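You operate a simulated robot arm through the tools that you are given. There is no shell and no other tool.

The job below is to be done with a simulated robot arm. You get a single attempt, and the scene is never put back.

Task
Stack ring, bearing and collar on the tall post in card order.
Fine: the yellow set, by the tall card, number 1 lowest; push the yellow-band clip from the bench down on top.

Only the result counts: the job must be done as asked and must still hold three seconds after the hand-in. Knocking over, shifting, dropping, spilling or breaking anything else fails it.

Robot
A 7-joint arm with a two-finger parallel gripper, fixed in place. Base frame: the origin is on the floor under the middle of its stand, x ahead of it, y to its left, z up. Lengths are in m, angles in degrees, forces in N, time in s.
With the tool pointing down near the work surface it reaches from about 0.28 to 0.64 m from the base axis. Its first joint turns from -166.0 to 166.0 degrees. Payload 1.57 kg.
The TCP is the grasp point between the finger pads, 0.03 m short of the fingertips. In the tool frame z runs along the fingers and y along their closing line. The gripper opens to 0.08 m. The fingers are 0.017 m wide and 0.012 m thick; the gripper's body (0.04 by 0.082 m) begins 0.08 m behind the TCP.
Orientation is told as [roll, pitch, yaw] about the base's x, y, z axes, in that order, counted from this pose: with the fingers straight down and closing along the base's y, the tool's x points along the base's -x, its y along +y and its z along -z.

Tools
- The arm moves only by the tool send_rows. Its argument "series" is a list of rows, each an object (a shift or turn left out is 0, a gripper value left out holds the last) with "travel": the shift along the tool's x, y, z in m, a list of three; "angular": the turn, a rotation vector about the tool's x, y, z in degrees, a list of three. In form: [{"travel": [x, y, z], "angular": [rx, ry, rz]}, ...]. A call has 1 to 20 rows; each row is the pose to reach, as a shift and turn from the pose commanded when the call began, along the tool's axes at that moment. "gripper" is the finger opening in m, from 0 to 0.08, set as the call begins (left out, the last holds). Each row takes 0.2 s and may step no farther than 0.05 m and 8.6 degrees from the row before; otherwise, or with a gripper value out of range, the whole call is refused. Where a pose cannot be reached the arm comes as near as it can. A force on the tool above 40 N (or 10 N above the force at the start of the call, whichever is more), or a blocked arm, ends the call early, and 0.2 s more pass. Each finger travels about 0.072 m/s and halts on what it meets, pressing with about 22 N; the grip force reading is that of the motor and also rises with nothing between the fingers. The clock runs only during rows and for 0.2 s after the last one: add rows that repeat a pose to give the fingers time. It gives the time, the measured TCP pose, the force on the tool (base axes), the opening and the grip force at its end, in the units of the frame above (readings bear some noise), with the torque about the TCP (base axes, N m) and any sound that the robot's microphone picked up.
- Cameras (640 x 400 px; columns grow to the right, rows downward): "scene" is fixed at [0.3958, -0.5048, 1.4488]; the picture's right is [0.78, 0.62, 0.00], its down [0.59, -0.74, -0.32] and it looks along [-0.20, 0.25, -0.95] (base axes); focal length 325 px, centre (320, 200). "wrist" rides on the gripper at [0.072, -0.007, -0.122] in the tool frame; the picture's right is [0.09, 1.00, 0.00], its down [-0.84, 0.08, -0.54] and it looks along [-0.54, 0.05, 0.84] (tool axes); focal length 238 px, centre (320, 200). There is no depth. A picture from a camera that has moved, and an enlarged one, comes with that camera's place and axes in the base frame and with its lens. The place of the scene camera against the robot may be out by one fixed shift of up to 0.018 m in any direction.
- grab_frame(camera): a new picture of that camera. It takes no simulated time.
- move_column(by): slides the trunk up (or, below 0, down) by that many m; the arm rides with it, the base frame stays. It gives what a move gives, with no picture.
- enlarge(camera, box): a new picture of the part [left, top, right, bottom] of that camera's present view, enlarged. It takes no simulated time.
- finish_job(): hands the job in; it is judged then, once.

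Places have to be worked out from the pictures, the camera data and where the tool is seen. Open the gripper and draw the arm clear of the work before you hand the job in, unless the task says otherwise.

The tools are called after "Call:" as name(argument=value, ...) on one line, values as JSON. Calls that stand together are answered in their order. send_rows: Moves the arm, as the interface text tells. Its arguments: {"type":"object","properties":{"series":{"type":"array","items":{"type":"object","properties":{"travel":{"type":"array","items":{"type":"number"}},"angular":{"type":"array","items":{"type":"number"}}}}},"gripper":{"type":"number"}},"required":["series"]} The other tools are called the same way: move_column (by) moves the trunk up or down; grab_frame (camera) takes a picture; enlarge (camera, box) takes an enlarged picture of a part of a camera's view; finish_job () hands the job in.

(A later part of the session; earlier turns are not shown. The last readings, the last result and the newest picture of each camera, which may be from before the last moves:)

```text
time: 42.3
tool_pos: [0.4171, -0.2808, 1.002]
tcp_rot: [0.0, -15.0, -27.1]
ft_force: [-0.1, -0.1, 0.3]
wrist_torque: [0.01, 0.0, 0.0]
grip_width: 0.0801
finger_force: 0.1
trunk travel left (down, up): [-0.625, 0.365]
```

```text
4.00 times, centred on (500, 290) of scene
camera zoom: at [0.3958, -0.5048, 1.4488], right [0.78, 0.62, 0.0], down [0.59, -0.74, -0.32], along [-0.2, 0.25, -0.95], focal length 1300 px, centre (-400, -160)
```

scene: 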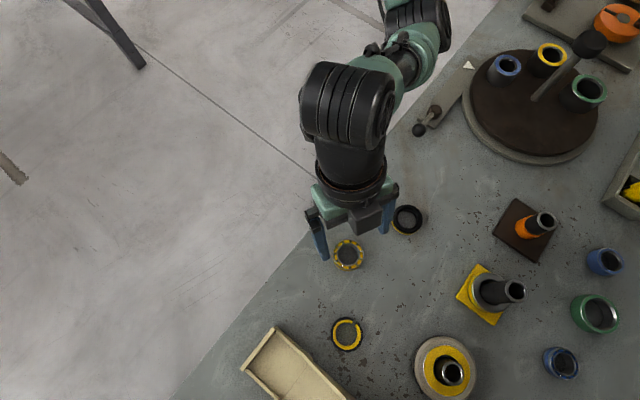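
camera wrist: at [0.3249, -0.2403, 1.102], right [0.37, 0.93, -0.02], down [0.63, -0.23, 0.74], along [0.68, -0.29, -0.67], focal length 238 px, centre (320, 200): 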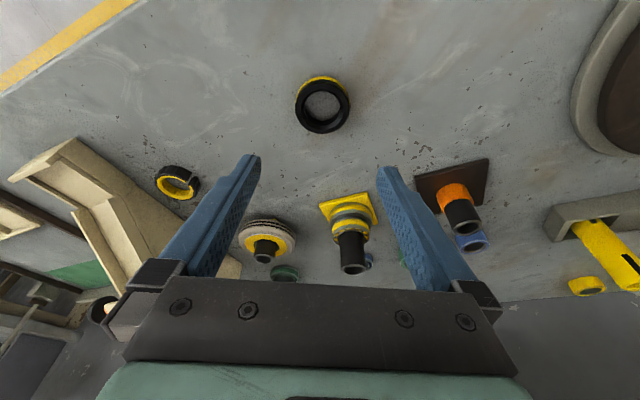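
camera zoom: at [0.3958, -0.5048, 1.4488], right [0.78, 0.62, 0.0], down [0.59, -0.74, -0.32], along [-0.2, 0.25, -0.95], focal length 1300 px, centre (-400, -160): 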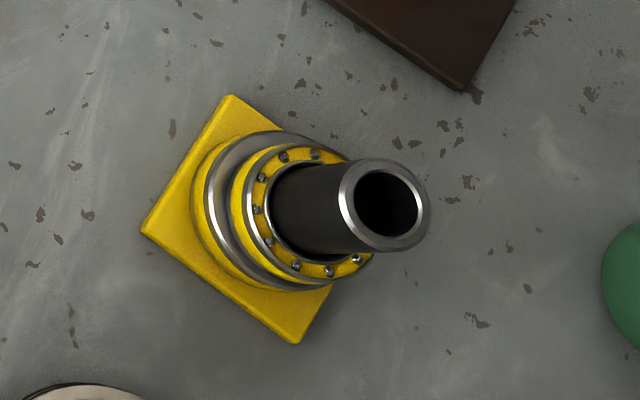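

The ring measures at about (0.426, -0.285), roughly 53 mm OD and only ~11 mm tall. I adjust slightly and descend to just above it.

Call:
send_rows(series=[{"travel": [0.0067, 0.0003, 0.0282]}, {"travel": [0.0135, 0.0005, 0.0565]}, {"travel": [0.0202, 0.0007, 0.0847]}])

Call:
enlarge(camera="wrist", box=[230, 100, 410, 230])

```text
time: 43.1
tool_pos: [0.4209, -0.2828, 0.9144]
tcp_rot: [0.0, -15.2, -27.2]
ft_force: [0.4, 0.2, -0.7]
wrist_torque: [0.03, -0.02, -0.02]
grip_width: 0.08
finger_force: 0.1
trunk travel left (down, up): [-0.625, 0.365]
```

```text
3.08 times, centred on (320, 165) of wrist
camera zoom: at [0.3278, -0.2415, 1.0141], right [0.38, 0.93, -0.02], down [0.63, -0.24, 0.74], along [0.68, -0.29, -0.67], focal length 733 px, centre (320, 308)
```

zoom: 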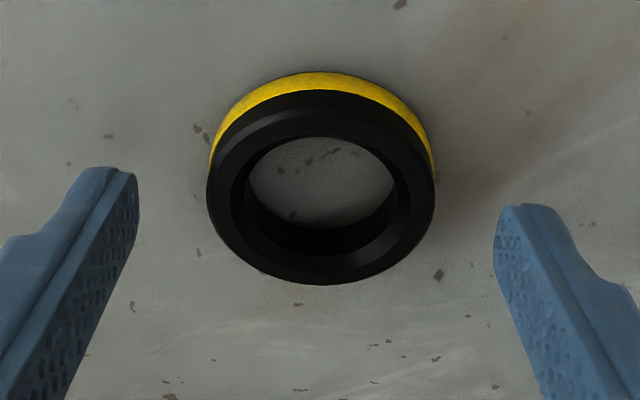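

Ring centre re-measured at (0.4267, -0.2848). I make a sub-mm correction, lower the final 11 mm, then close.

Call:
send_rows(series=[{"travel": [0.0019, 0.0008, 0.0052]}, {"travel": [0.0037, 0.0008, 0.0104]}])

Call:
send_rows(series=[{"travel": [0, 0, 0]}, {"travel": [0, 0, 0]}, {"travel": [0, 0, 0]}, {"travel": [0, 0, 0]}], gripper=0.03)

Call:
enlarge(camera="wrist", box=[240, 110, 400, 230])

```text
time: 43.7
tool_pos: [0.4209, -0.2825, 0.9035]
tcp_rot: [0.1, -15.1, -27.1]
ft_force: [0.5, -0.9, -0.3]
wrist_torque: [0.0, 0.04, 0.0]
grip_width: 0.0799
finger_force: 0.1
trunk travel left (down, up): [-0.625, 0.365]
```

```text
time: 44.7
tool_pos: [0.4194, -0.2812, 0.9036]
tcp_rot: [0.0, -15.1, -27.1]
ft_force: [0.0, -0.1, 0.0]
wrist_torque: [0.02, 0.01, -0.02]
grip_width: 0.0513
finger_force: 22.0
trunk travel left (down, up): [-0.625, 0.365]
```

```text
3.33 times, centred on (320, 170) of wrist
camera zoom: at [0.3278, -0.24, 1.0032], right [0.37, 0.93, -0.02], down [0.63, -0.24, 0.74], along [0.68, -0.29, -0.67], focal length 794 px, centre (320, 300)
```

zoom: 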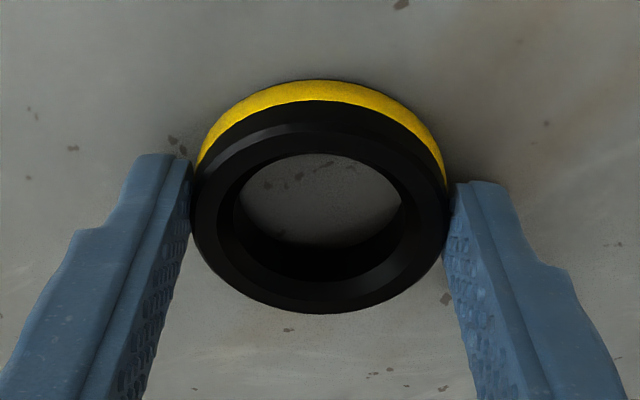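

The ring is gripped at 51 mm, its axis about 7.5 mm ahead of the TCP. I'll lift and carry it above the post.

Call:
send_rows(series=[{"travel": [-0.0115, 0, -0.0428]}, {"travel": [-0.0229, 0, -0.0857]}, {"travel": [-0.0344, 0, -0.1285]}, {"travel": [-0.0656, 0.0115, -0.1201]}, {"travel": [-0.0967, 0.0229, -0.1118]}, {"travel": [-0.1279, 0.0344, -0.1034]}, {"travel": [-0.159, 0.0458, -0.0951]}, {"travel": [-0.1902, 0.0573, -0.0867]}])

Call:
enlarge(camera="wrist", box=[240, 30, 400, 220])

Call:
enlarge(camera="scene", box=[440, 240, 600, 340])

```text
time: 46.5
tool_pos: [0.5909, -0.3039, 1.0366]
tcp_rot: [-0.1, -15.1, -27.1]
ft_force: [0.0, -0.4, -1.4]
wrist_torque: [0.03, 0.01, 0.03]
grip_width: 0.0514
finger_force: 21.8
trunk travel left (down, up): [-0.625, 0.365]
```

```text
2.11 times, centred on (320, 125) of wrist
camera zoom: at [0.4983, -0.2621, 1.1366], right [0.38, 0.93, -0.02], down [0.63, -0.24, 0.74], along [0.68, -0.29, -0.67], focal length 502 px, centre (320, 358)
```

zoom: 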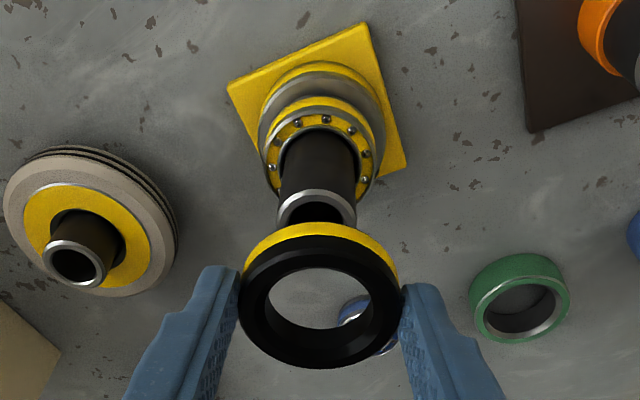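

```text
4.00 times, centred on (520, 290) of scene
camera zoom: at [0.3958, -0.5048, 1.4488], right [0.78, 0.62, 0.0], down [0.59, -0.74, -0.32], along [-0.2, 0.25, -0.95], focal length 1300 px, centre (-480, -160)
```

zoom: 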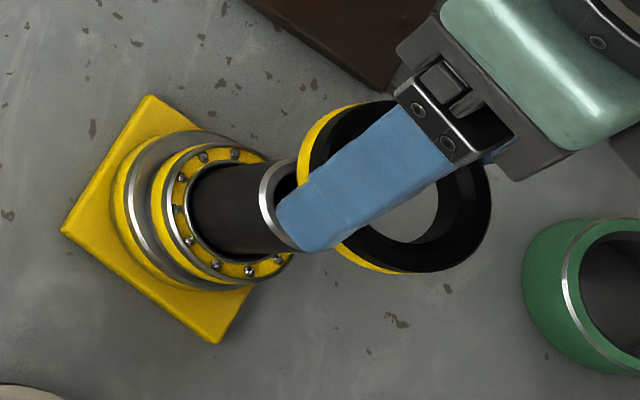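

The ring sits ~1.8 mm right of the post axis. I'll shift left 1.9 mm, descend to the post's top and check.

Call:
send_rows(series=[{"travel": [0, -0.0019, 0]}, {"travel": [0.0031, -0.0019, 0.0116]}, {"travel": [0.0062, -0.0019, 0.0232]}, {"travel": [0.0085, -0.0019, 0.0319]}])

Call:
enlarge(camera="wrist", box=[280, 135, 360, 210])

Call:
enlarge(camera="scene", box=[460, 250, 580, 325])

```text
time: 47.5
tool_pos: [0.5898, -0.3046, 1.0044]
tcp_rot: [0.0, -15.0, -27.1]
ft_force: [0.1, 0.2, -1.2]
wrist_torque: [0.05, 0.01, 0.0]
grip_width: 0.0511
finger_force: 21.9
trunk travel left (down, up): [-0.625, 0.365]
```

```text
5.33 times, centred on (320, 172) of wrist
camera zoom: at [0.4971, -0.264, 1.1029], right [0.37, 0.93, -0.02], down [0.63, -0.24, 0.74], along [0.68, -0.29, -0.67], focal length 1271 px, centre (320, 347)
```

zoom: 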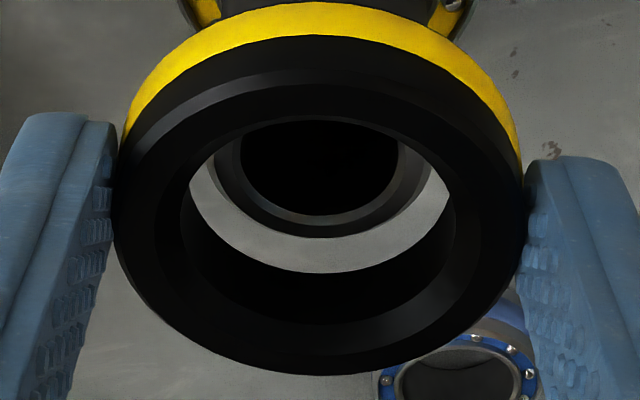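

```text
5.33 times, centred on (520, 288) of scene
camera zoom: at [0.3958, -0.5048, 1.4488], right [0.78, 0.62, 0.0], down [0.59, -0.74, -0.32], along [-0.2, 0.25, -0.95], focal length 1733 px, centre (-747, -267)
```

zoom: 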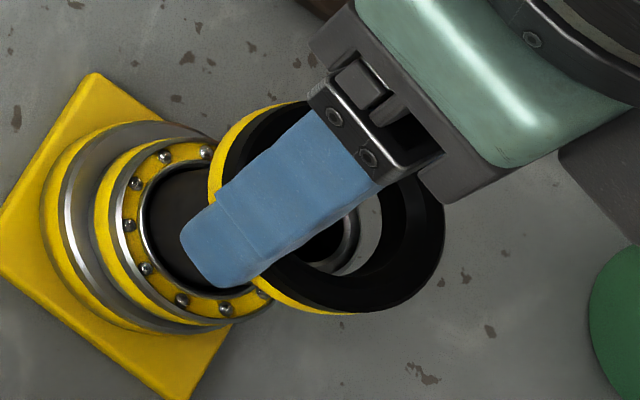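

The ring is aligned with the post in both directions as far as I can tell. I descend onto the post to just above the bearing.

Call:
send_rows(series=[{"travel": [0.0021, 0, 0.0077]}, {"travel": [0.0041, 0, 0.0155]}, {"travel": [0.0062, 0, 0.0232]}, {"travel": [0.0083, 0, 0.0309]}, {"travel": [0.0104, 0, 0.0386]}, {"travel": [0.0122, 0, 0.0454]}])

Call:
enlarge(camera="wrist", box=[260, 75, 380, 255])

```text
time: 48.9
tool_pos: [0.5914, -0.3059, 0.9561]
tcp_rot: [-0.1, -15.3, -27.1]
ft_force: [12.8, -5.8, 3.4]
wrist_torque: [-0.17, -0.37, -0.04]
grip_width: 0.0511
finger_force: 21.9
trunk travel left (down, up): [-0.625, 0.365]
```

```text
2.22 times, centred on (320, 165) of wrist
camera zoom: at [0.4977, -0.2642, 1.0561], right [0.37, 0.93, -0.02], down [0.63, -0.23, 0.74], along [0.68, -0.29, -0.67], focal length 530 px, centre (320, 278)
```

zoom: 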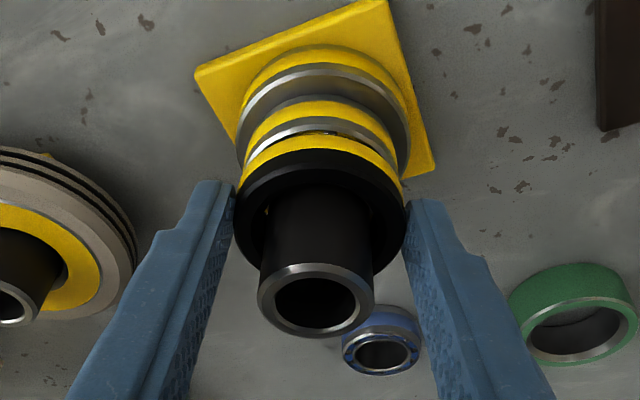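

There's a ~14 N outward side force, so the ring is gripping the far side of the post: I need to shift outward. I'll move 1.5 mm outward and re-read.

Call:
send_rows(series=[{"travel": [-0.0007, 0, 0.0002]}, {"travel": [-0.0015, 0, 0.0004]}])

```text
time: 49.5
tool_pos: [0.5907, -0.3051, 0.9561]
tcp_rot: [-0.1, -15.0, -27.0]
ft_force: [6.8, -3.9, 2.1]
wrist_torque: [-0.1, -0.21, -0.05]
grip_width: 0.0512
finger_force: 22.0
trunk travel left (down, up): [-0.625, 0.365]
```

Halved. I shift another 1.5 mm outward.

Call:
send_rows(series=[{"travel": [-0.0007, 0, 0.0002]}, {"travel": [-0.0016, 0, 0.0004]}])

```text
time: 50.1
tool_pos: [0.591, -0.3074, 0.9559]
tcp_rot: [0.0, -14.8, -27.2]
ft_force: [0.8, 0.4, -2.1]
wrist_torque: [0.0, 0.01, 0.01]
grip_width: 0.0512
finger_force: 22.4
trunk travel left (down, up): [-0.625, 0.365]
```

Side force is gone. I add a small margin outward and creep down onto the bearing.

Call:
send_rows(series=[{"travel": [-0.0007, 0, 0.0002]}, {"travel": [-0.0003, 0, 0.0017]}, {"travel": [0.0001, 0, 0.0031]}, {"travel": [0.0004, 0, 0.0045]}])

```text
time: 51.1
tool_pos: [0.5936, -0.3068, 0.952]
tcp_rot: [0.0, -15.0, -27.1]
ft_force: [-0.5, -0.8, -1.0]
wrist_torque: [0.02, -0.01, 0.0]
grip_width: 0.0513
finger_force: 22.2
trunk travel left (down, up): [-0.625, 0.365]
```

Call:
send_rows(series=[{"travel": [0.0003, 0, 0.001]}, {"travel": [0.0006, 0, 0.0021]}, {"travel": [0.0008, 0, 0.0031]}])

Call:
enlarge(camera="wrist", box=[260, 75, 380, 255])

```text
time: 51.9
tool_pos: [0.5942, -0.3071, 0.9505]
tcp_rot: [0.1, -15.3, -27.1]
ft_force: [-1.6, 1.7, 6.2]
wrist_torque: [0.13, 0.12, 0.01]
grip_width: 0.0514
finger_force: 22.4
trunk travel left (down, up): [-0.625, 0.365]
```

```text
2.22 times, centred on (320, 165) of wrist
camera zoom: at [0.4999, -0.2659, 1.0504], right [0.37, 0.93, -0.02], down [0.63, -0.23, 0.74], along [0.68, -0.29, -0.67], focal length 530 px, centre (320, 278)
```

zoom: 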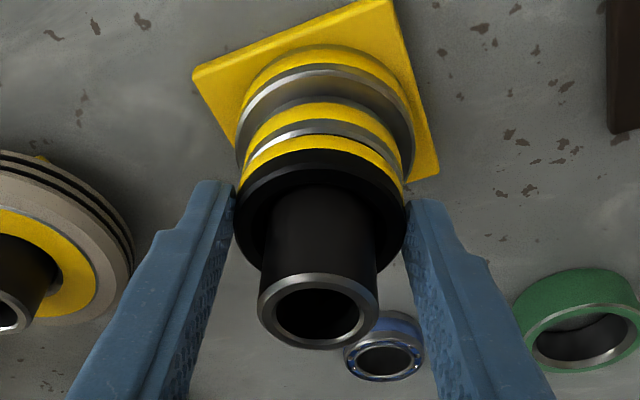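

Contact with the bearing is starting (+7 N). A further small push to confirm, then release.

Call:
send_rows(series=[{"travel": [0.0003, 0, 0.001]}, {"travel": [0.0004, 0, 0.0015]}])

Call:
enlarge(camera="scene", box=[460, 250, 580, 325])

```text
time: 52.5
tool_pos: [0.5931, -0.3073, 0.9496]
tcp_rot: [-0.1, -15.6, -27.2]
ft_force: [-0.5, -0.9, 13.9]
wrist_torque: [0.1, 0.19, -0.04]
grip_width: 0.0512
finger_force: 22.1
trunk travel left (down, up): [-0.625, 0.365]
```

```text
5.33 times, centred on (520, 288) of scene
camera zoom: at [0.3958, -0.5048, 1.4488], right [0.78, 0.62, 0.0], down [0.59, -0.74, -0.32], along [-0.2, 0.25, -0.95], focal length 1733 px, centre (-747, -267)
```

zoom: 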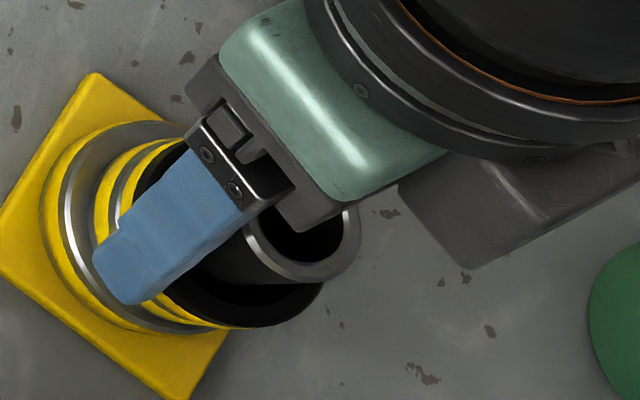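

Firm contact (15 N) at z≈0.950, matching the expected bearing top. I relieve and release.

Call:
send_rows(series=[{"travel": [-0.0005, 0, -0.0019]}])

Call:
send_rows(series=[{"travel": [0, 0, 0]}, {"travel": [0, 0, 0]}, {"travel": [0, 0, 0]}], gripper=0.08)

Call:
enlarge(camera="wrist", box=[240, 75, 400, 255])

```text
time: 52.9
tool_pos: [0.5922, -0.3083, 0.9518]
tcp_rot: [0.0, -15.3, -27.0]
ft_force: [3.4, -2.1, 10.1]
wrist_torque: [-0.19, -0.38, -0.02]
grip_width: 0.0512
finger_force: 21.8
trunk travel left (down, up): [-0.625, 0.365]
```

```text
time: 53.7
tool_pos: [0.5922, -0.307, 0.9497]
tcp_rot: [0.0, -15.2, -27.1]
ft_force: [0.0, 0.3, -0.8]
wrist_torque: [-0.01, -0.02, 0.01]
grip_width: 0.0798
finger_force: 0.0
trunk travel left (down, up): [-0.625, 0.365]
```

```text
2.22 times, centred on (320, 165) of wrist
camera zoom: at [0.4998, -0.2657, 1.049], right [0.37, 0.93, -0.02], down [0.63, -0.24, 0.74], along [0.68, -0.29, -0.67], focal length 530 px, centre (320, 278)
```

zoom: 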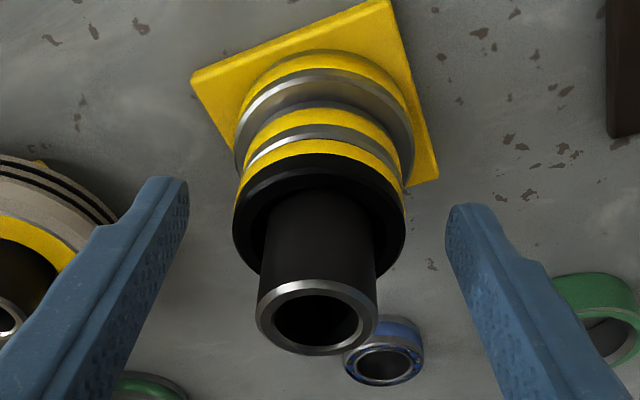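

Collar, bearing and ring are on the post in order. Next is the clip near (0.45, -0.505), with its gap facing +y, so I'll approach it with yaw -66° to place the pads away from the gap; rising first and then moving over.

Call:
send_rows(series=[{"travel": [-0.0086, 0, -0.0322]}, {"travel": [-0.0173, 0, -0.0644]}, {"travel": [-0.0259, 0, -0.0966]}, {"travel": [-0.0176, -0.0396, -0.092], "angular": [1.68, 0, 6.28]}, {"travel": [-0.0093, -0.0792, -0.0873], "angular": [3.37, 0, 12.57]}, {"travel": [-0.001, -0.1188, -0.0827], "angular": [5.05, 0, 18.85]}, {"travel": [0.0073, -0.1584, -0.0781], "angular": [6.73, 0, 25.13]}, {"travel": [0.0156, -0.198, -0.0734], "angular": [8.42, 0, 31.42]}, {"travel": [0.0239, -0.2376, -0.0688], "angular": [10.1, 0, 37.7]}])

Call:
grab_frame(camera="wrist")

Call:
grab_frame(camera="scene")

```text
time: 55.7
tool_pos: [0.4483, -0.5004, 1.0088]
tcp_rot: [0.1, -15.1, -66.1]
ft_force: [-0.7, -0.8, 0.1]
wrist_torque: [-0.04, 0.0, 0.0]
grip_width: 0.08
finger_force: 0.1
trunk travel left (down, up): [-0.625, 0.365]
```

```text
taken
camera wrist: at [0.4011, -0.4094, 1.1083], right [0.88, 0.48, -0.02], down [0.34, -0.58, 0.74], along [0.34, -0.66, -0.67], focal length 238 px, centre (320, 200)
```

wrist: 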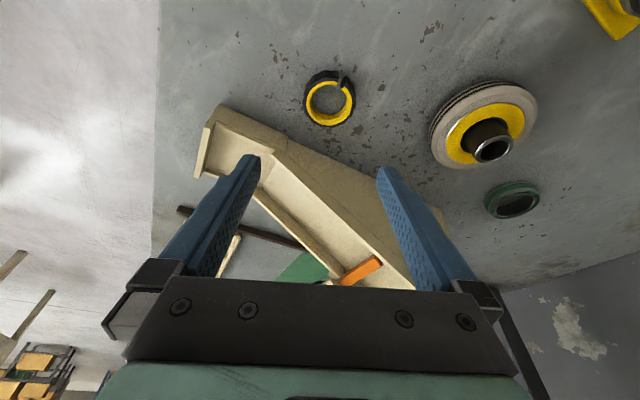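

```text
taken
```

scene: 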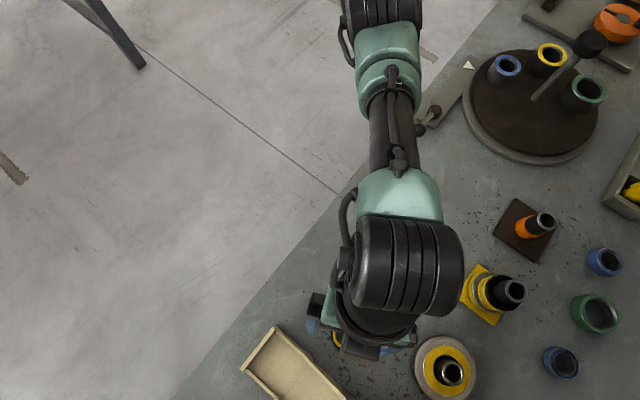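

Reached the pose above the clip. I'll zoom in on it to measure its centre and gap direction.

Call:
enlarge(camera="wrist", box=[270, 50, 390, 150])

Call:
enlarge(camera="wrist", box=[180, 80, 420, 290])

```text
4.00 times, centred on (330, 100) of wrist
camera zoom: at [0.4011, -0.4094, 1.1083], right [0.88, 0.48, -0.02], down [0.34, -0.58, 0.74], along [0.34, -0.66, -0.67], focal length 953 px, centre (280, 600)
```

zoom: 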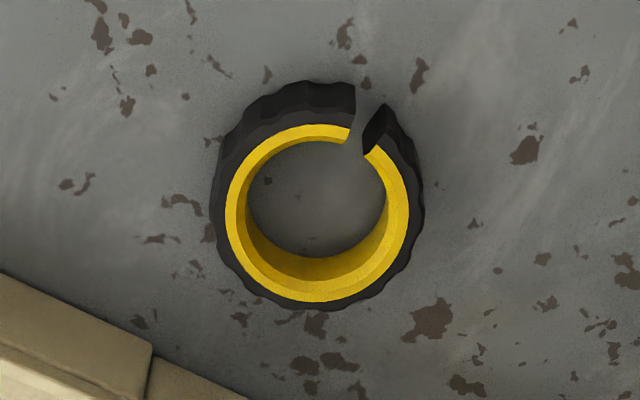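

```text
1.90 times, centred on (300, 185) of wrist
camera zoom: at [0.4011, -0.4094, 1.1083], right [0.88, 0.48, -0.02], down [0.34, -0.58, 0.74], along [0.34, -0.66, -0.67], focal length 454 px, centre (358, 229)
```

zoom: 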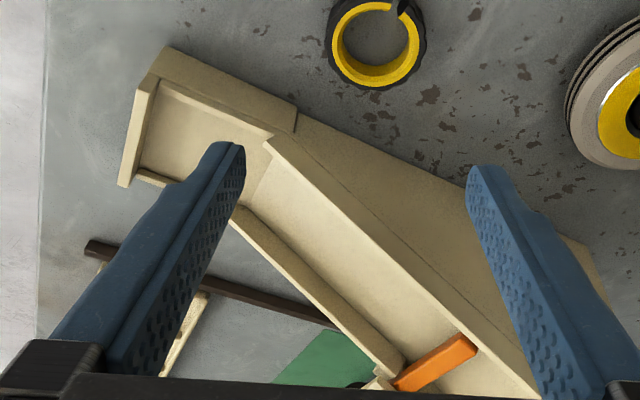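

Clip centre ≈(0.4557, -0.501), ~51 mm OD and ~17 mm tall, gap toward +y (93°). I correct by about 6 mm and descend to just above the bench.

Call:
send_rows(series=[{"travel": [-0.0003, 0.0058, 0.0005]}, {"travel": [0.0088, 0.0058, 0.0302]}, {"travel": [0.018, 0.0058, 0.0598]}, {"travel": [0.0271, 0.0058, 0.0895]}])

Call:
grab_frame(camera="wrist")

Call:
enlarge(camera="wrist", box=[230, 100, 410, 230])

```text
time: 56.7
tool_pos: [0.4511, -0.495, 0.9158]
tcp_rot: [0.0, -15.1, -66.2]
ft_force: [0.0, -1.2, -0.2]
wrist_torque: [0.01, -0.02, 0.02]
grip_width: 0.08
finger_force: 0.0
trunk travel left (down, up): [-0.625, 0.365]
```

```text
taken
camera wrist: at [0.4054, -0.404, 1.0151], right [0.87, 0.48, -0.02], down [0.34, -0.58, 0.74], along [0.35, -0.66, -0.67], focal length 238 px, centre (320, 200)
```

wrist: 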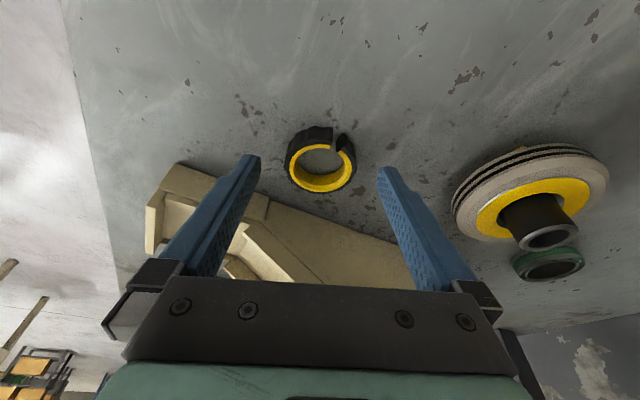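

```text
3.08 times, centred on (320, 165) of wrist
camera zoom: at [0.4054, -0.404, 1.0151], right [0.87, 0.48, -0.02], down [0.34, -0.58, 0.74], along [0.35, -0.66, -0.67], focal length 733 px, centre (320, 308)
```

zoom: 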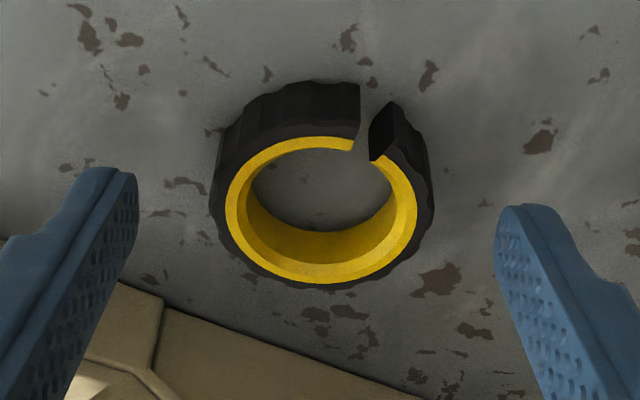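

The clip is centred between the fingers. I lower the last cm and close on it.

Call:
send_rows(series=[{"travel": [0.0014, 0, 0.0051]}, {"travel": [0.0028, 0, 0.0101]}])

Call:
send_rows(series=[{"travel": [0, 0, 0]}, {"travel": [0, 0, 0]}, {"travel": [0, 0, 0]}, {"travel": [0, 0, 0]}], gripper=0.03)

Call:
enlarge(camera="wrist", box=[240, 110, 400, 230])

```text
time: 57.3
tool_pos: [0.451, -0.4953, 0.9058]
tcp_rot: [0.0, -15.1, -66.3]
ft_force: [0.1, 0.3, -0.2]
wrist_torque: [0.03, -0.02, -0.02]
grip_width: 0.08
finger_force: 0.1
trunk travel left (down, up): [-0.625, 0.365]
```

```text
time: 58.3
tool_pos: [0.4514, -0.495, 0.9065]
tcp_rot: [0.1, -15.1, -66.2]
ft_force: [-0.5, 0.3, 0.6]
wrist_torque: [0.01, -0.02, -0.02]
grip_width: 0.0494
finger_force: 22.2
trunk travel left (down, up): [-0.625, 0.365]
```

```text
3.33 times, centred on (320, 170) of wrist
camera zoom: at [0.4054, -0.4039, 1.0054], right [0.87, 0.48, -0.02], down [0.34, -0.58, 0.74], along [0.35, -0.66, -0.67], focal length 794 px, centre (320, 300)
```

zoom: 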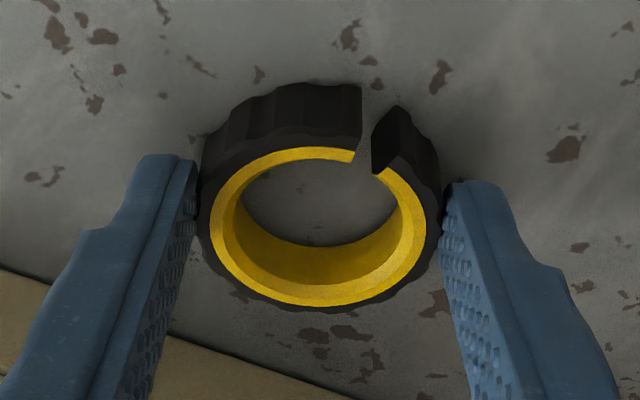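

The clip is held (49 mm). I lift it and carry it above the tall post, turning back to yaw -27°.

Call:
send_rows(series=[{"travel": [-0.0117, 0, -0.0434]}, {"travel": [-0.0235, 0, -0.0869]}, {"travel": [-0.0352, 0, -0.1303]}, {"travel": [-0.0165, 0.0342, -0.1354], "angular": [-1.7, 0, -6.29]}, {"travel": [0.0023, 0.0684, -0.1404], "angular": [-3.4, 0, -12.58]}, {"travel": [0.021, 0.1026, -0.1455], "angular": [-5.1, 0, -18.88]}, {"travel": [0.0398, 0.1367, -0.1506], "angular": [-6.79, 0, -25.17]}, {"travel": [0.0585, 0.1709, -0.1556], "angular": [-8.49, 0, -31.46]}, {"travel": [0.0773, 0.2051, -0.1607], "angular": [-10.19, 0, -37.75]}])

Call:
enlarge(camera="wrist", box=[240, 30, 400, 220])

Call:
enlarge(camera="scene", box=[440, 240, 600, 340])

```text
time: 60.3
tool_pos: [0.5942, -0.3042, 1.0424]
tcp_rot: [-0.1, -15.1, -27.0]
ft_force: [0.6, 0.0, -0.5]
wrist_torque: [-0.03, -0.01, 0.03]
grip_width: 0.0492
finger_force: 22.0
trunk travel left (down, up): [-0.625, 0.365]
```

```text
2.11 times, centred on (320, 125) of wrist
camera zoom: at [0.5009, -0.2636, 1.1409], right [0.37, 0.93, -0.02], down [0.63, -0.23, 0.74], along [0.68, -0.29, -0.67], focal length 502 px, centre (320, 358)
```

zoom: 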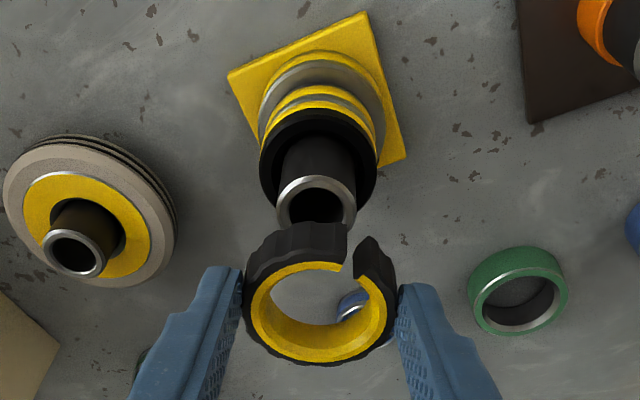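

```text
4.00 times, centred on (520, 290) of scene
camera zoom: at [0.3958, -0.5048, 1.4488], right [0.78, 0.62, 0.0], down [0.59, -0.74, -0.32], along [-0.2, 0.25, -0.95], focal length 1300 px, centre (-480, -160)
```

zoom: 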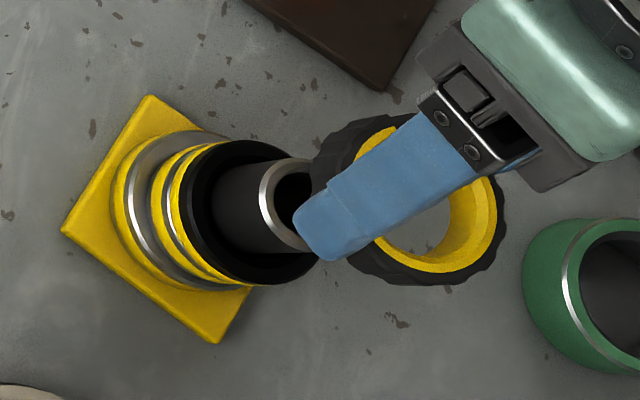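

The clip is ~1.2 mm right of the post axis. I shift it left and lower it to just above the post top, then compare bore and post.

Call:
send_rows(series=[{"travel": [0, -0.0012, 0]}, {"travel": [0.0031, -0.0012, 0.0116]}, {"travel": [0.0062, -0.0012, 0.0232]}, {"travel": [0.0085, -0.0012, 0.0319]}])

Call:
enlarge(camera="wrist", box=[280, 135, 360, 210])

Call:
enlarge(camera="scene", box=[460, 250, 580, 325])

```text
time: 61.3
tool_pos: [0.5928, -0.3059, 1.0075]
tcp_rot: [0.2, -15.2, -27.1]
ft_force: [0.2, -0.8, -0.2]
wrist_torque: [0.02, 0.01, 0.02]
grip_width: 0.0495
finger_force: 21.6
trunk travel left (down, up): [-0.625, 0.365]
```

```text
5.33 times, centred on (320, 172) of wrist
camera zoom: at [0.4999, -0.2654, 1.1074], right [0.37, 0.93, -0.02], down [0.63, -0.23, 0.74], along [0.68, -0.29, -0.67], focal length 1271 px, centre (320, 347)
```

zoom: 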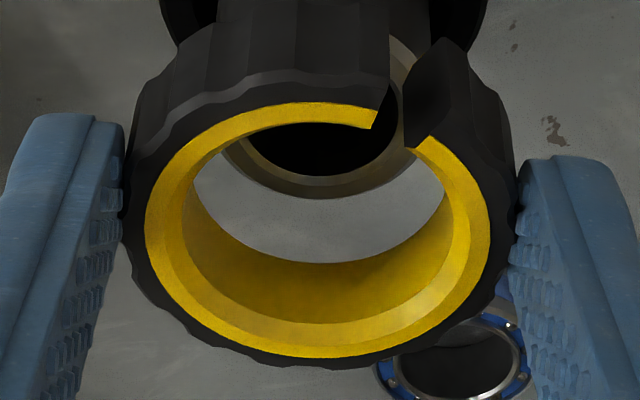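

```text
5.33 times, centred on (520, 288) of scene
camera zoom: at [0.3958, -0.5048, 1.4488], right [0.78, 0.62, 0.0], down [0.59, -0.74, -0.32], along [-0.2, 0.25, -0.95], focal length 1733 px, centre (-747, -267)
```

zoom: 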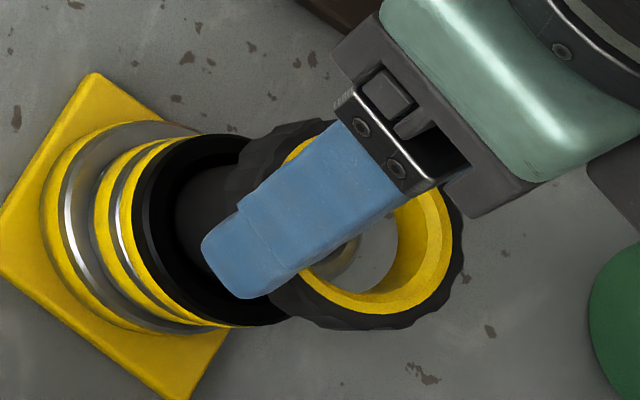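

Through the bore I can see the post top; it's hard to judge radially until they're at the same height. I'll lower in 2 mm steps watching for first touch.

Call:
send_rows(series=[{"travel": [0.0005, 0, 0.0019]}, {"travel": [0.001, 0, 0.0039]}])

Call:
enlarge(camera="wrist", box=[280, 135, 360, 210])

```text
time: 61.9
tool_pos: [0.5926, -0.305, 1.0049]
tcp_rot: [0.1, -15.1, -27.1]
ft_force: [0.7, 0.9, -0.5]
wrist_torque: [0.02, 0.05, 0.03]
grip_width: 0.0492
finger_force: 21.9
trunk travel left (down, up): [-0.625, 0.365]
```

```text
5.33 times, centred on (320, 172) of wrist
camera zoom: at [0.4999, -0.2655, 1.1035], right [0.37, 0.93, -0.02], down [0.63, -0.23, 0.74], along [0.68, -0.29, -0.67], focal length 1271 px, centre (320, 347)
```

zoom: 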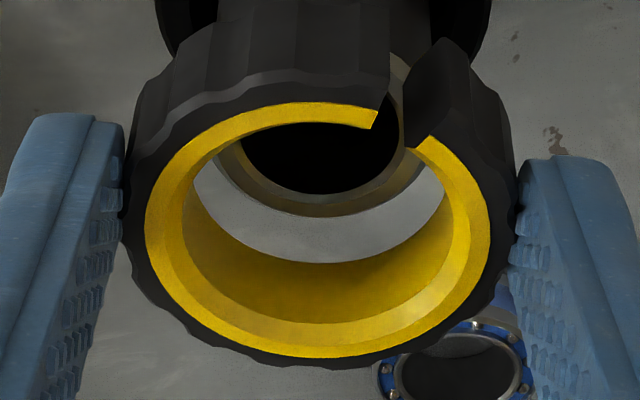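

Comparing with how the ring and bearing actually behaved, I judge the clip ~2 mm too far out. I'll shift it inward 2 mm, then lower gently and read the force.

Call:
send_rows(series=[{"travel": [0.0019, 0.0003, -0.0005]}, {"travel": [0.0024, 0.0003, 0.0014]}, {"travel": [0.0029, 0.0003, 0.0034]}])

Call:
enlarge(camera="wrist", box=[280, 135, 360, 210])

Call:
enlarge(camera="scene", box=[460, 250, 580, 325])

```text
time: 62.7
tool_pos: [0.5909, -0.3051, 1.0003]
tcp_rot: [0.1, -15.1, -27.0]
ft_force: [-0.3, -1.4, -0.4]
wrist_torque: [0.0, 0.03, -0.03]
grip_width: 0.0496
finger_force: 21.9
trunk travel left (down, up): [-0.625, 0.365]
```

```text
5.33 times, centred on (320, 172) of wrist
camera zoom: at [0.4979, -0.2643, 1.0996], right [0.37, 0.93, -0.02], down [0.63, -0.23, 0.74], along [0.68, -0.29, -0.67], focal length 1271 px, centre (320, 347)
```

zoom: 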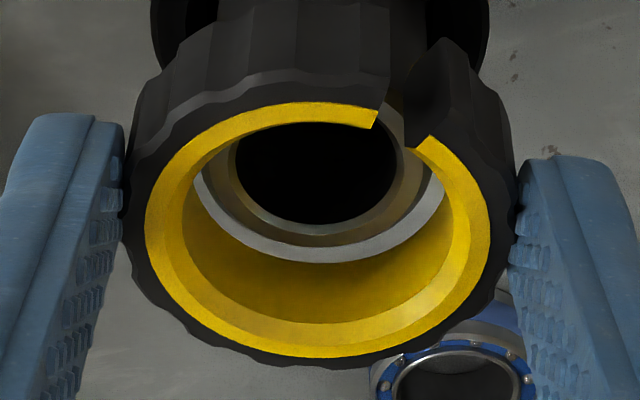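

```text
5.33 times, centred on (520, 288) of scene
camera zoom: at [0.3958, -0.5048, 1.4488], right [0.78, 0.62, 0.0], down [0.59, -0.74, -0.32], along [-0.2, 0.25, -0.95], focal length 1733 px, centre (-747, -267)
```

zoom: 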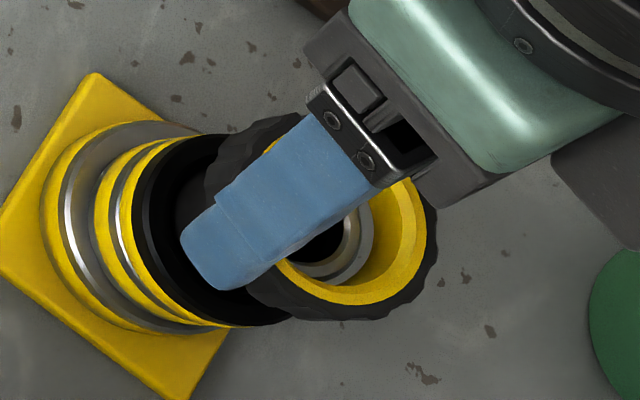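

Now the gap around the post top is nearly uniform (left, right and far side), so it's well centred. I lower a few mm more, watching force.

Call:
send_rows(series=[{"travel": [0.0005, 0, 0.0019]}, {"travel": [0.001, 0, 0.0039]}])

Call:
enlarge(camera="wrist", box=[280, 135, 360, 210])

```text
time: 63.3
tool_pos: [0.5902, -0.3058, 0.9963]
tcp_rot: [0.1, -15.1, -27.1]
ft_force: [-0.5, -0.1, 0.3]
wrist_torque: [-0.01, 0.03, 0.01]
grip_width: 0.0493
finger_force: 22.1
trunk travel left (down, up): [-0.625, 0.365]
```

```text
5.33 times, centred on (320, 172) of wrist
camera zoom: at [0.4981, -0.2641, 1.0957], right [0.37, 0.93, -0.02], down [0.63, -0.23, 0.74], along [0.68, -0.29, -0.67], focal length 1271 px, centre (320, 347)
```

zoom: 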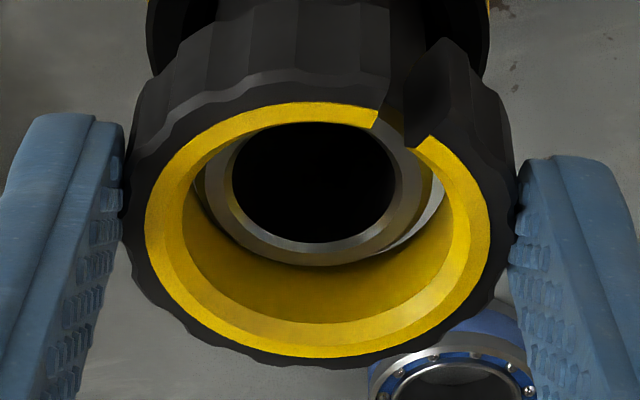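

The post top has entered the clip's bore with no force. I continue down in small steps.

Call:
send_rows(series=[{"travel": [0.0005, 0, 0.0019]}, {"travel": [0.001, 0, 0.0039]}, {"travel": [0.0016, 0, 0.0058]}])

Call:
enlarge(camera="wrist", box=[280, 135, 360, 210])

```text
time: 64.1
tool_pos: [0.5907, -0.306, 0.9903]
tcp_rot: [0.2, -15.2, -27.1]
ft_force: [-0.9, -0.8, 3.5]
wrist_torque: [-0.07, -0.02, -0.02]
grip_width: 0.0493
finger_force: 21.8
trunk travel left (down, up): [-0.625, 0.365]
```

```text
5.33 times, centred on (320, 172) of wrist
camera zoom: at [0.4979, -0.2643, 1.0902], right [0.37, 0.93, -0.02], down [0.63, -0.23, 0.74], along [0.68, -0.29, -0.67], focal length 1271 px, centre (320, 347)
```

zoom: 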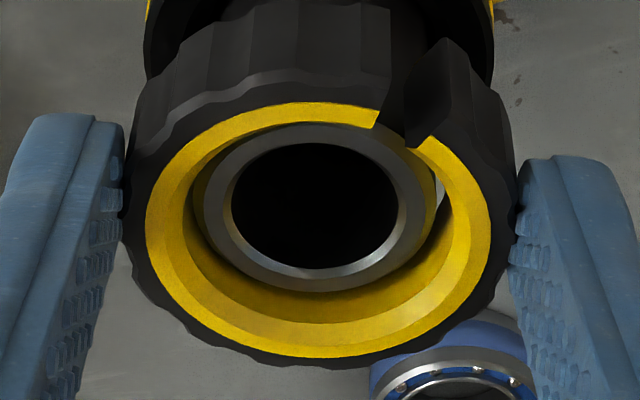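

Still centred; about +4 N resistance begins. I keep pushing down slowly.

Call:
send_rows(series=[{"travel": [0.0005, 0, 0.0019]}, {"travel": [0.001, 0, 0.0039]}, {"travel": [0.0016, 0, 0.0058]}])

Call:
enlarge(camera="wrist", box=[270, 125, 370, 225])

```text
time: 64.9
tool_pos: [0.5905, -0.3056, 0.9838]
tcp_rot: [0.2, -15.1, -27.0]
ft_force: [0.8, -0.3, 2.3]
wrist_torque: [-0.08, 0.0, -0.05]
grip_width: 0.0495
finger_force: 21.4
trunk travel left (down, up): [-0.625, 0.365]
```

```text
4.00 times, centred on (320, 175) of wrist
camera zoom: at [0.4975, -0.2643, 1.0836], right [0.37, 0.93, -0.02], down [0.63, -0.23, 0.74], along [0.68, -0.29, -0.67], focal length 953 px, centre (320, 300)
```

zoom: 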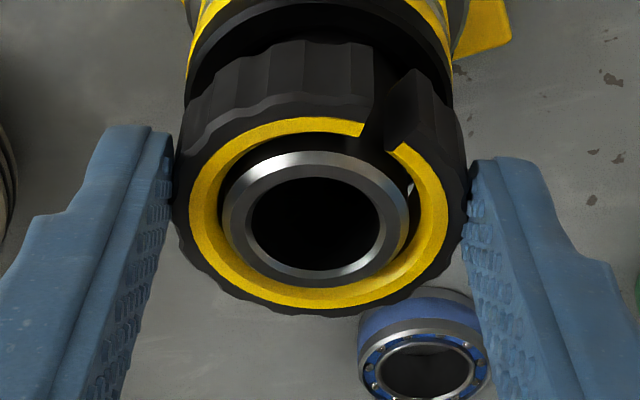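

The clip slides onto the post easily. I continue until it meets the ring.

Call:
send_rows(series=[{"travel": [0.001, 0, 0.0039]}, {"travel": [0.0021, 0, 0.0077]}, {"travel": [0.0026, 0, 0.0097]}])

Call:
enlarge(camera="wrist", box=[240, 75, 400, 255])

```text
time: 65.7
tool_pos: [0.591, -0.3055, 0.975]
tcp_rot: [0.0, -15.0, -27.1]
ft_force: [0.3, -0.9, 3.7]
wrist_torque: [-0.07, -0.02, -0.03]
grip_width: 0.0495
finger_force: 22.2
trunk travel left (down, up): [-0.625, 0.365]
```

```text
2.22 times, centred on (320, 165) of wrist
camera zoom: at [0.4977, -0.264, 1.0737], right [0.37, 0.93, -0.02], down [0.63, -0.23, 0.74], along [0.68, -0.29, -0.67], focal length 530 px, centre (320, 278)
```

zoom: 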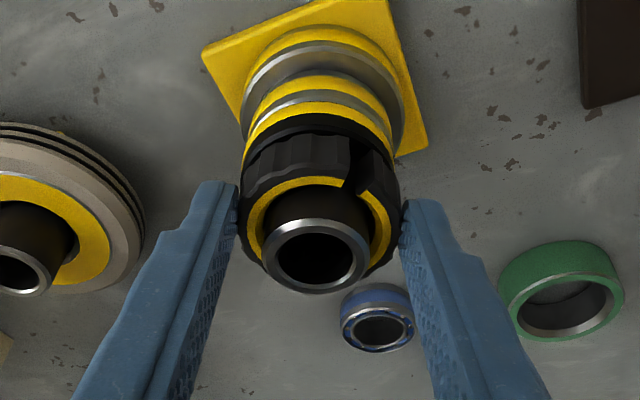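

A steady ~4 N of friction; the clip approaches the ring. Continue down.

Call:
send_rows(series=[{"travel": [0.0005, 0, 0.0019]}, {"travel": [0.001, 0, 0.0039]}, {"travel": [0.0016, 0, 0.0058]}])

Call:
enlarge(camera="wrist", box=[240, 75, 400, 255])

```text
time: 66.5
tool_pos: [0.5906, -0.3041, 0.9696]
tcp_rot: [0.0, -15.3, -27.0]
ft_force: [1.2, 0.7, 7.5]
wrist_torque: [-0.03, 0.04, -0.02]
grip_width: 0.0493
finger_force: 21.8
trunk travel left (down, up): [-0.625, 0.365]
```

```text
2.22 times, centred on (320, 165) of wrist
camera zoom: at [0.4974, -0.2635, 1.0687], right [0.37, 0.93, -0.02], down [0.63, -0.23, 0.74], along [0.68, -0.29, -0.67], focal length 530 px, centre (320, 278)
```

zoom: 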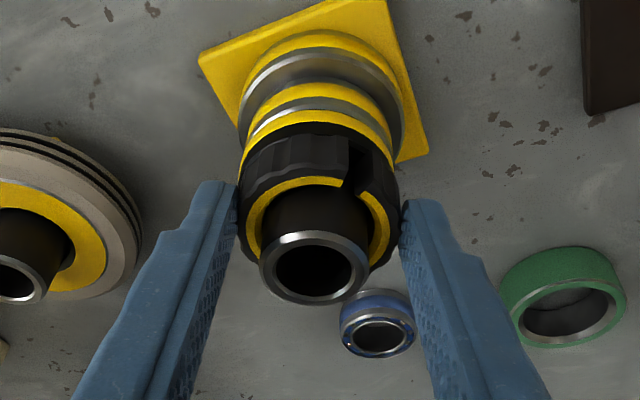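

Force is rising (7.5 N) at about where the ring top should be. I push down further in small steps to seat it firmly and listen for a click.

Call:
send_rows(series=[{"travel": [0.0003, 0, 0.001]}, {"travel": [0.0005, 0, 0.0019]}, {"travel": [0.0008, 0, 0.0029]}])

Call:
enlarge(camera="wrist", box=[240, 75, 400, 255])

```text
time: 67.3
tool_pos: [0.5909, -0.3039, 0.9695]
tcp_rot: [0.1, -15.5, -26.9]
ft_force: [1.7, 1.9, 18.8]
wrist_torque: [-0.07, -0.17, 0.08]
grip_width: 0.0497
finger_force: 21.9
trunk travel left (down, up): [-0.625, 0.365]
```

```text
2.22 times, centred on (320, 165) of wrist
camera zoom: at [0.4969, -0.2633, 1.0673], right [0.37, 0.93, -0.02], down [0.62, -0.23, 0.75], along [0.69, -0.29, -0.67], focal length 530 px, centre (320, 278)
```

zoom: 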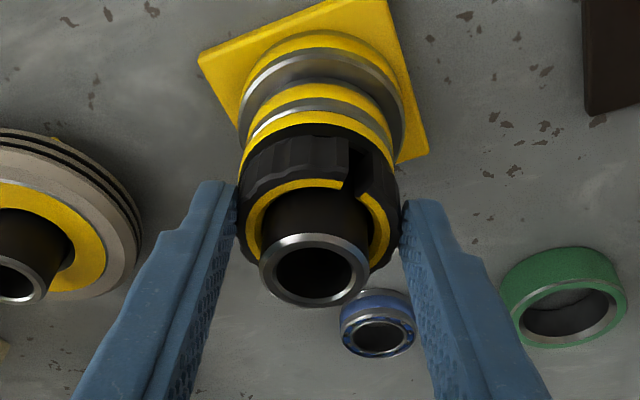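

The z stopped at 0.9695 with ~19 N. I'll inspect whether the clip really sits flush on the ring.

Call:
enlarge(camera="wrist", box=[285, 100, 355, 165])

Call:
enlarge(camera="scene", box=[460, 260, 540, 320])

```text
6.15 times, centred on (320, 132) of wrist
camera zoom: at [0.4969, -0.2633, 1.0673], right [0.37, 0.93, -0.02], down [0.62, -0.23, 0.75], along [0.69, -0.29, -0.67], focal length 1467 px, centre (320, 615)
```

zoom: 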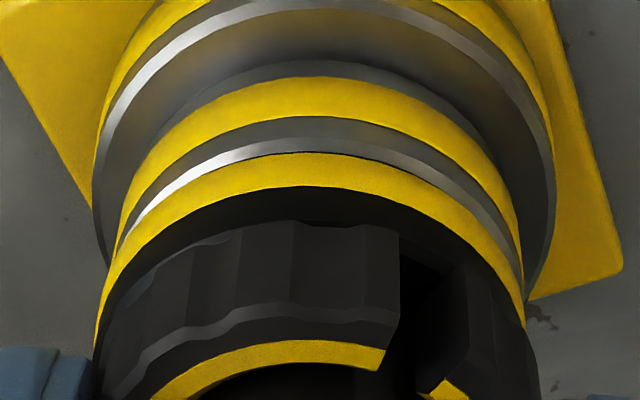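

```text
6.67 times, centred on (500, 290) of scene
camera zoom: at [0.3958, -0.5048, 1.4488], right [0.78, 0.62, 0.0], down [0.59, -0.74, -0.32], along [-0.2, 0.25, -0.95], focal length 2166 px, centre (-880, -400)
```

zoom: 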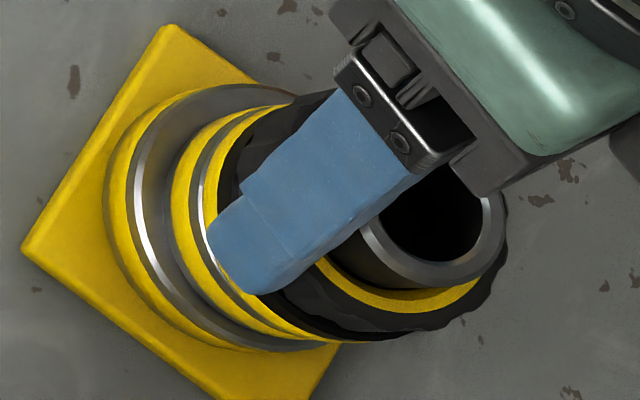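

The clip appears flush on the ring. I push a bit harder (toward ~30 N) to be sure it is fully down.

Call:
send_rows(series=[{"travel": [0.0003, 0, 0.001]}, {"travel": [0.0005, 0, 0.0019]}, {"travel": [0.0008, 0, 0.0029]}, {"travel": [0.0008, 0, 0.0029]}])

Call:
enlarge(camera="wrist", box=[285, 100, 355, 165])

```text
time: 68.3
tool_pos: [0.5899, -0.3049, 0.9653]
tcp_rot: [0.0, -15.4, -27.1]
ft_force: [2.0, 1.6, 18.6]
wrist_torque: [-0.18, -0.2, 0.08]
grip_width: 0.0494
finger_force: 21.8
trunk travel left (down, up): [-0.625, 0.365]
```

```text
6.15 times, centred on (320, 132) of wrist
camera zoom: at [0.4969, -0.2634, 1.0635], right [0.37, 0.93, -0.02], down [0.63, -0.23, 0.74], along [0.68, -0.29, -0.67], focal length 1467 px, centre (320, 615)
```

zoom: 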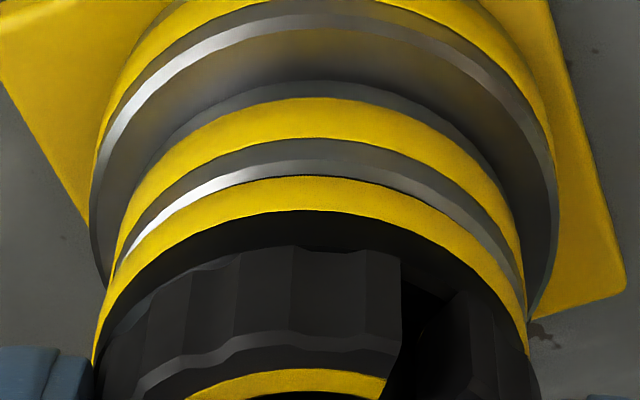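

The tool slid down 4 mm along the clip while the clip and ring kept the same relation, so the clip is hard against the ring. I'll relieve the load by 3 mm and open the gripper.

Call:
send_rows(series=[{"travel": [-0.0008, 0, -0.0029]}])

Call:
send_rows(series=[{"travel": [0, 0, 0]}, {"travel": [0, 0, 0]}, {"travel": [0, 0, 0]}], gripper=0.08)

Call:
enlarge(camera="wrist", box=[240, 75, 400, 255])

```text
time: 68.7
tool_pos: [0.5908, -0.3048, 0.9636]
tcp_rot: [0.1, -15.2, -26.9]
ft_force: [3.9, -0.1, 9.7]
wrist_torque: [-0.14, -0.37, 0.07]
grip_width: 0.0494
finger_force: 22.4
trunk travel left (down, up): [-0.625, 0.365]
```

```text
time: 69.5
tool_pos: [0.5905, -0.3043, 0.9659]
tcp_rot: [0.0, -15.1, -27.2]
ft_force: [0.4, 0.1, 0.9]
wrist_torque: [0.05, 0.03, 0.0]
grip_width: 0.0797
finger_force: 0.0
trunk travel left (down, up): [-0.625, 0.365]
```

```text
2.22 times, centred on (320, 165) of wrist
camera zoom: at [0.4979, -0.2641, 1.0642], right [0.37, 0.93, -0.02], down [0.63, -0.24, 0.74], along [0.68, -0.29, -0.67], focal length 530 px, centre (320, 278)
```

zoom: 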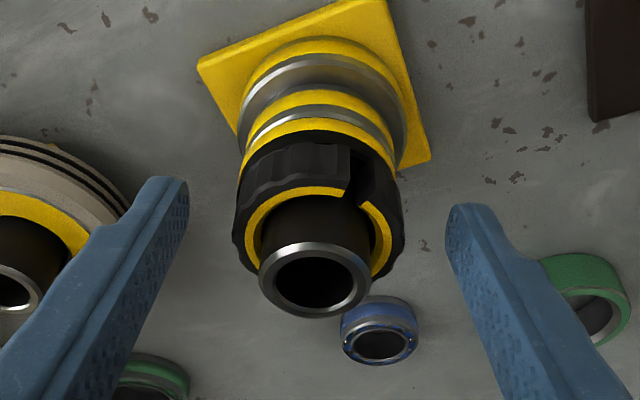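

Released; the clip stays on the post. I raise the arm straight up and inspect the stack from both cameras.

Call:
send_rows(series=[{"travel": [-0.0086, 0, -0.0322]}, {"travel": [-0.0173, 0, -0.0644]}, {"travel": [-0.0233, 0, -0.0869]}])

Call:
enlarge(camera="wrist", box=[265, 20, 375, 130])

Call:
enlarge(camera="scene", box=[460, 260, 540, 320])

```text
time: 70.3
tool_pos: [0.5896, -0.3053, 1.0554]
tcp_rot: [0.1, -15.1, -27.2]
ft_force: [-0.2, -0.7, 0.0]
wrist_torque: [0.01, -0.02, -0.01]
grip_width: 0.08
finger_force: 0.2
trunk travel left (down, up): [-0.625, 0.365]
```

```text
3.64 times, centred on (320, 75) of wrist
camera zoom: at [0.4975, -0.2638, 1.155], right [0.37, 0.93, -0.02], down [0.63, -0.23, 0.74], along [0.68, -0.29, -0.67], focal length 867 px, centre (320, 654)
```

zoom: 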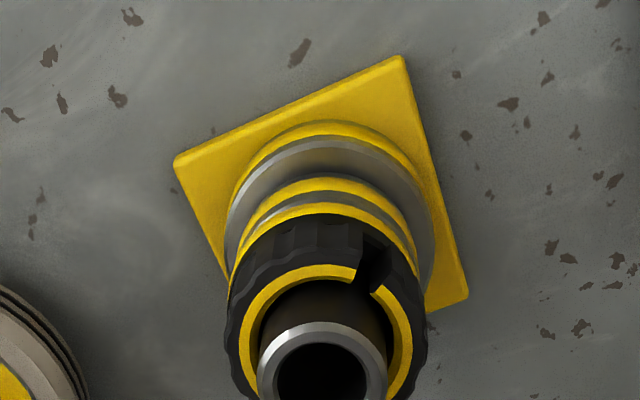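

```text
6.67 times, centred on (500, 290) of scene
camera zoom: at [0.3958, -0.5048, 1.4488], right [0.78, 0.62, 0.0], down [0.59, -0.74, -0.32], along [-0.2, 0.25, -0.95], focal length 2166 px, centre (-880, -400)
```

zoom: 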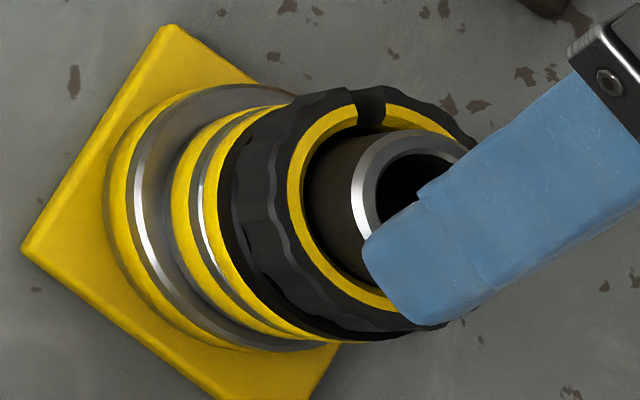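

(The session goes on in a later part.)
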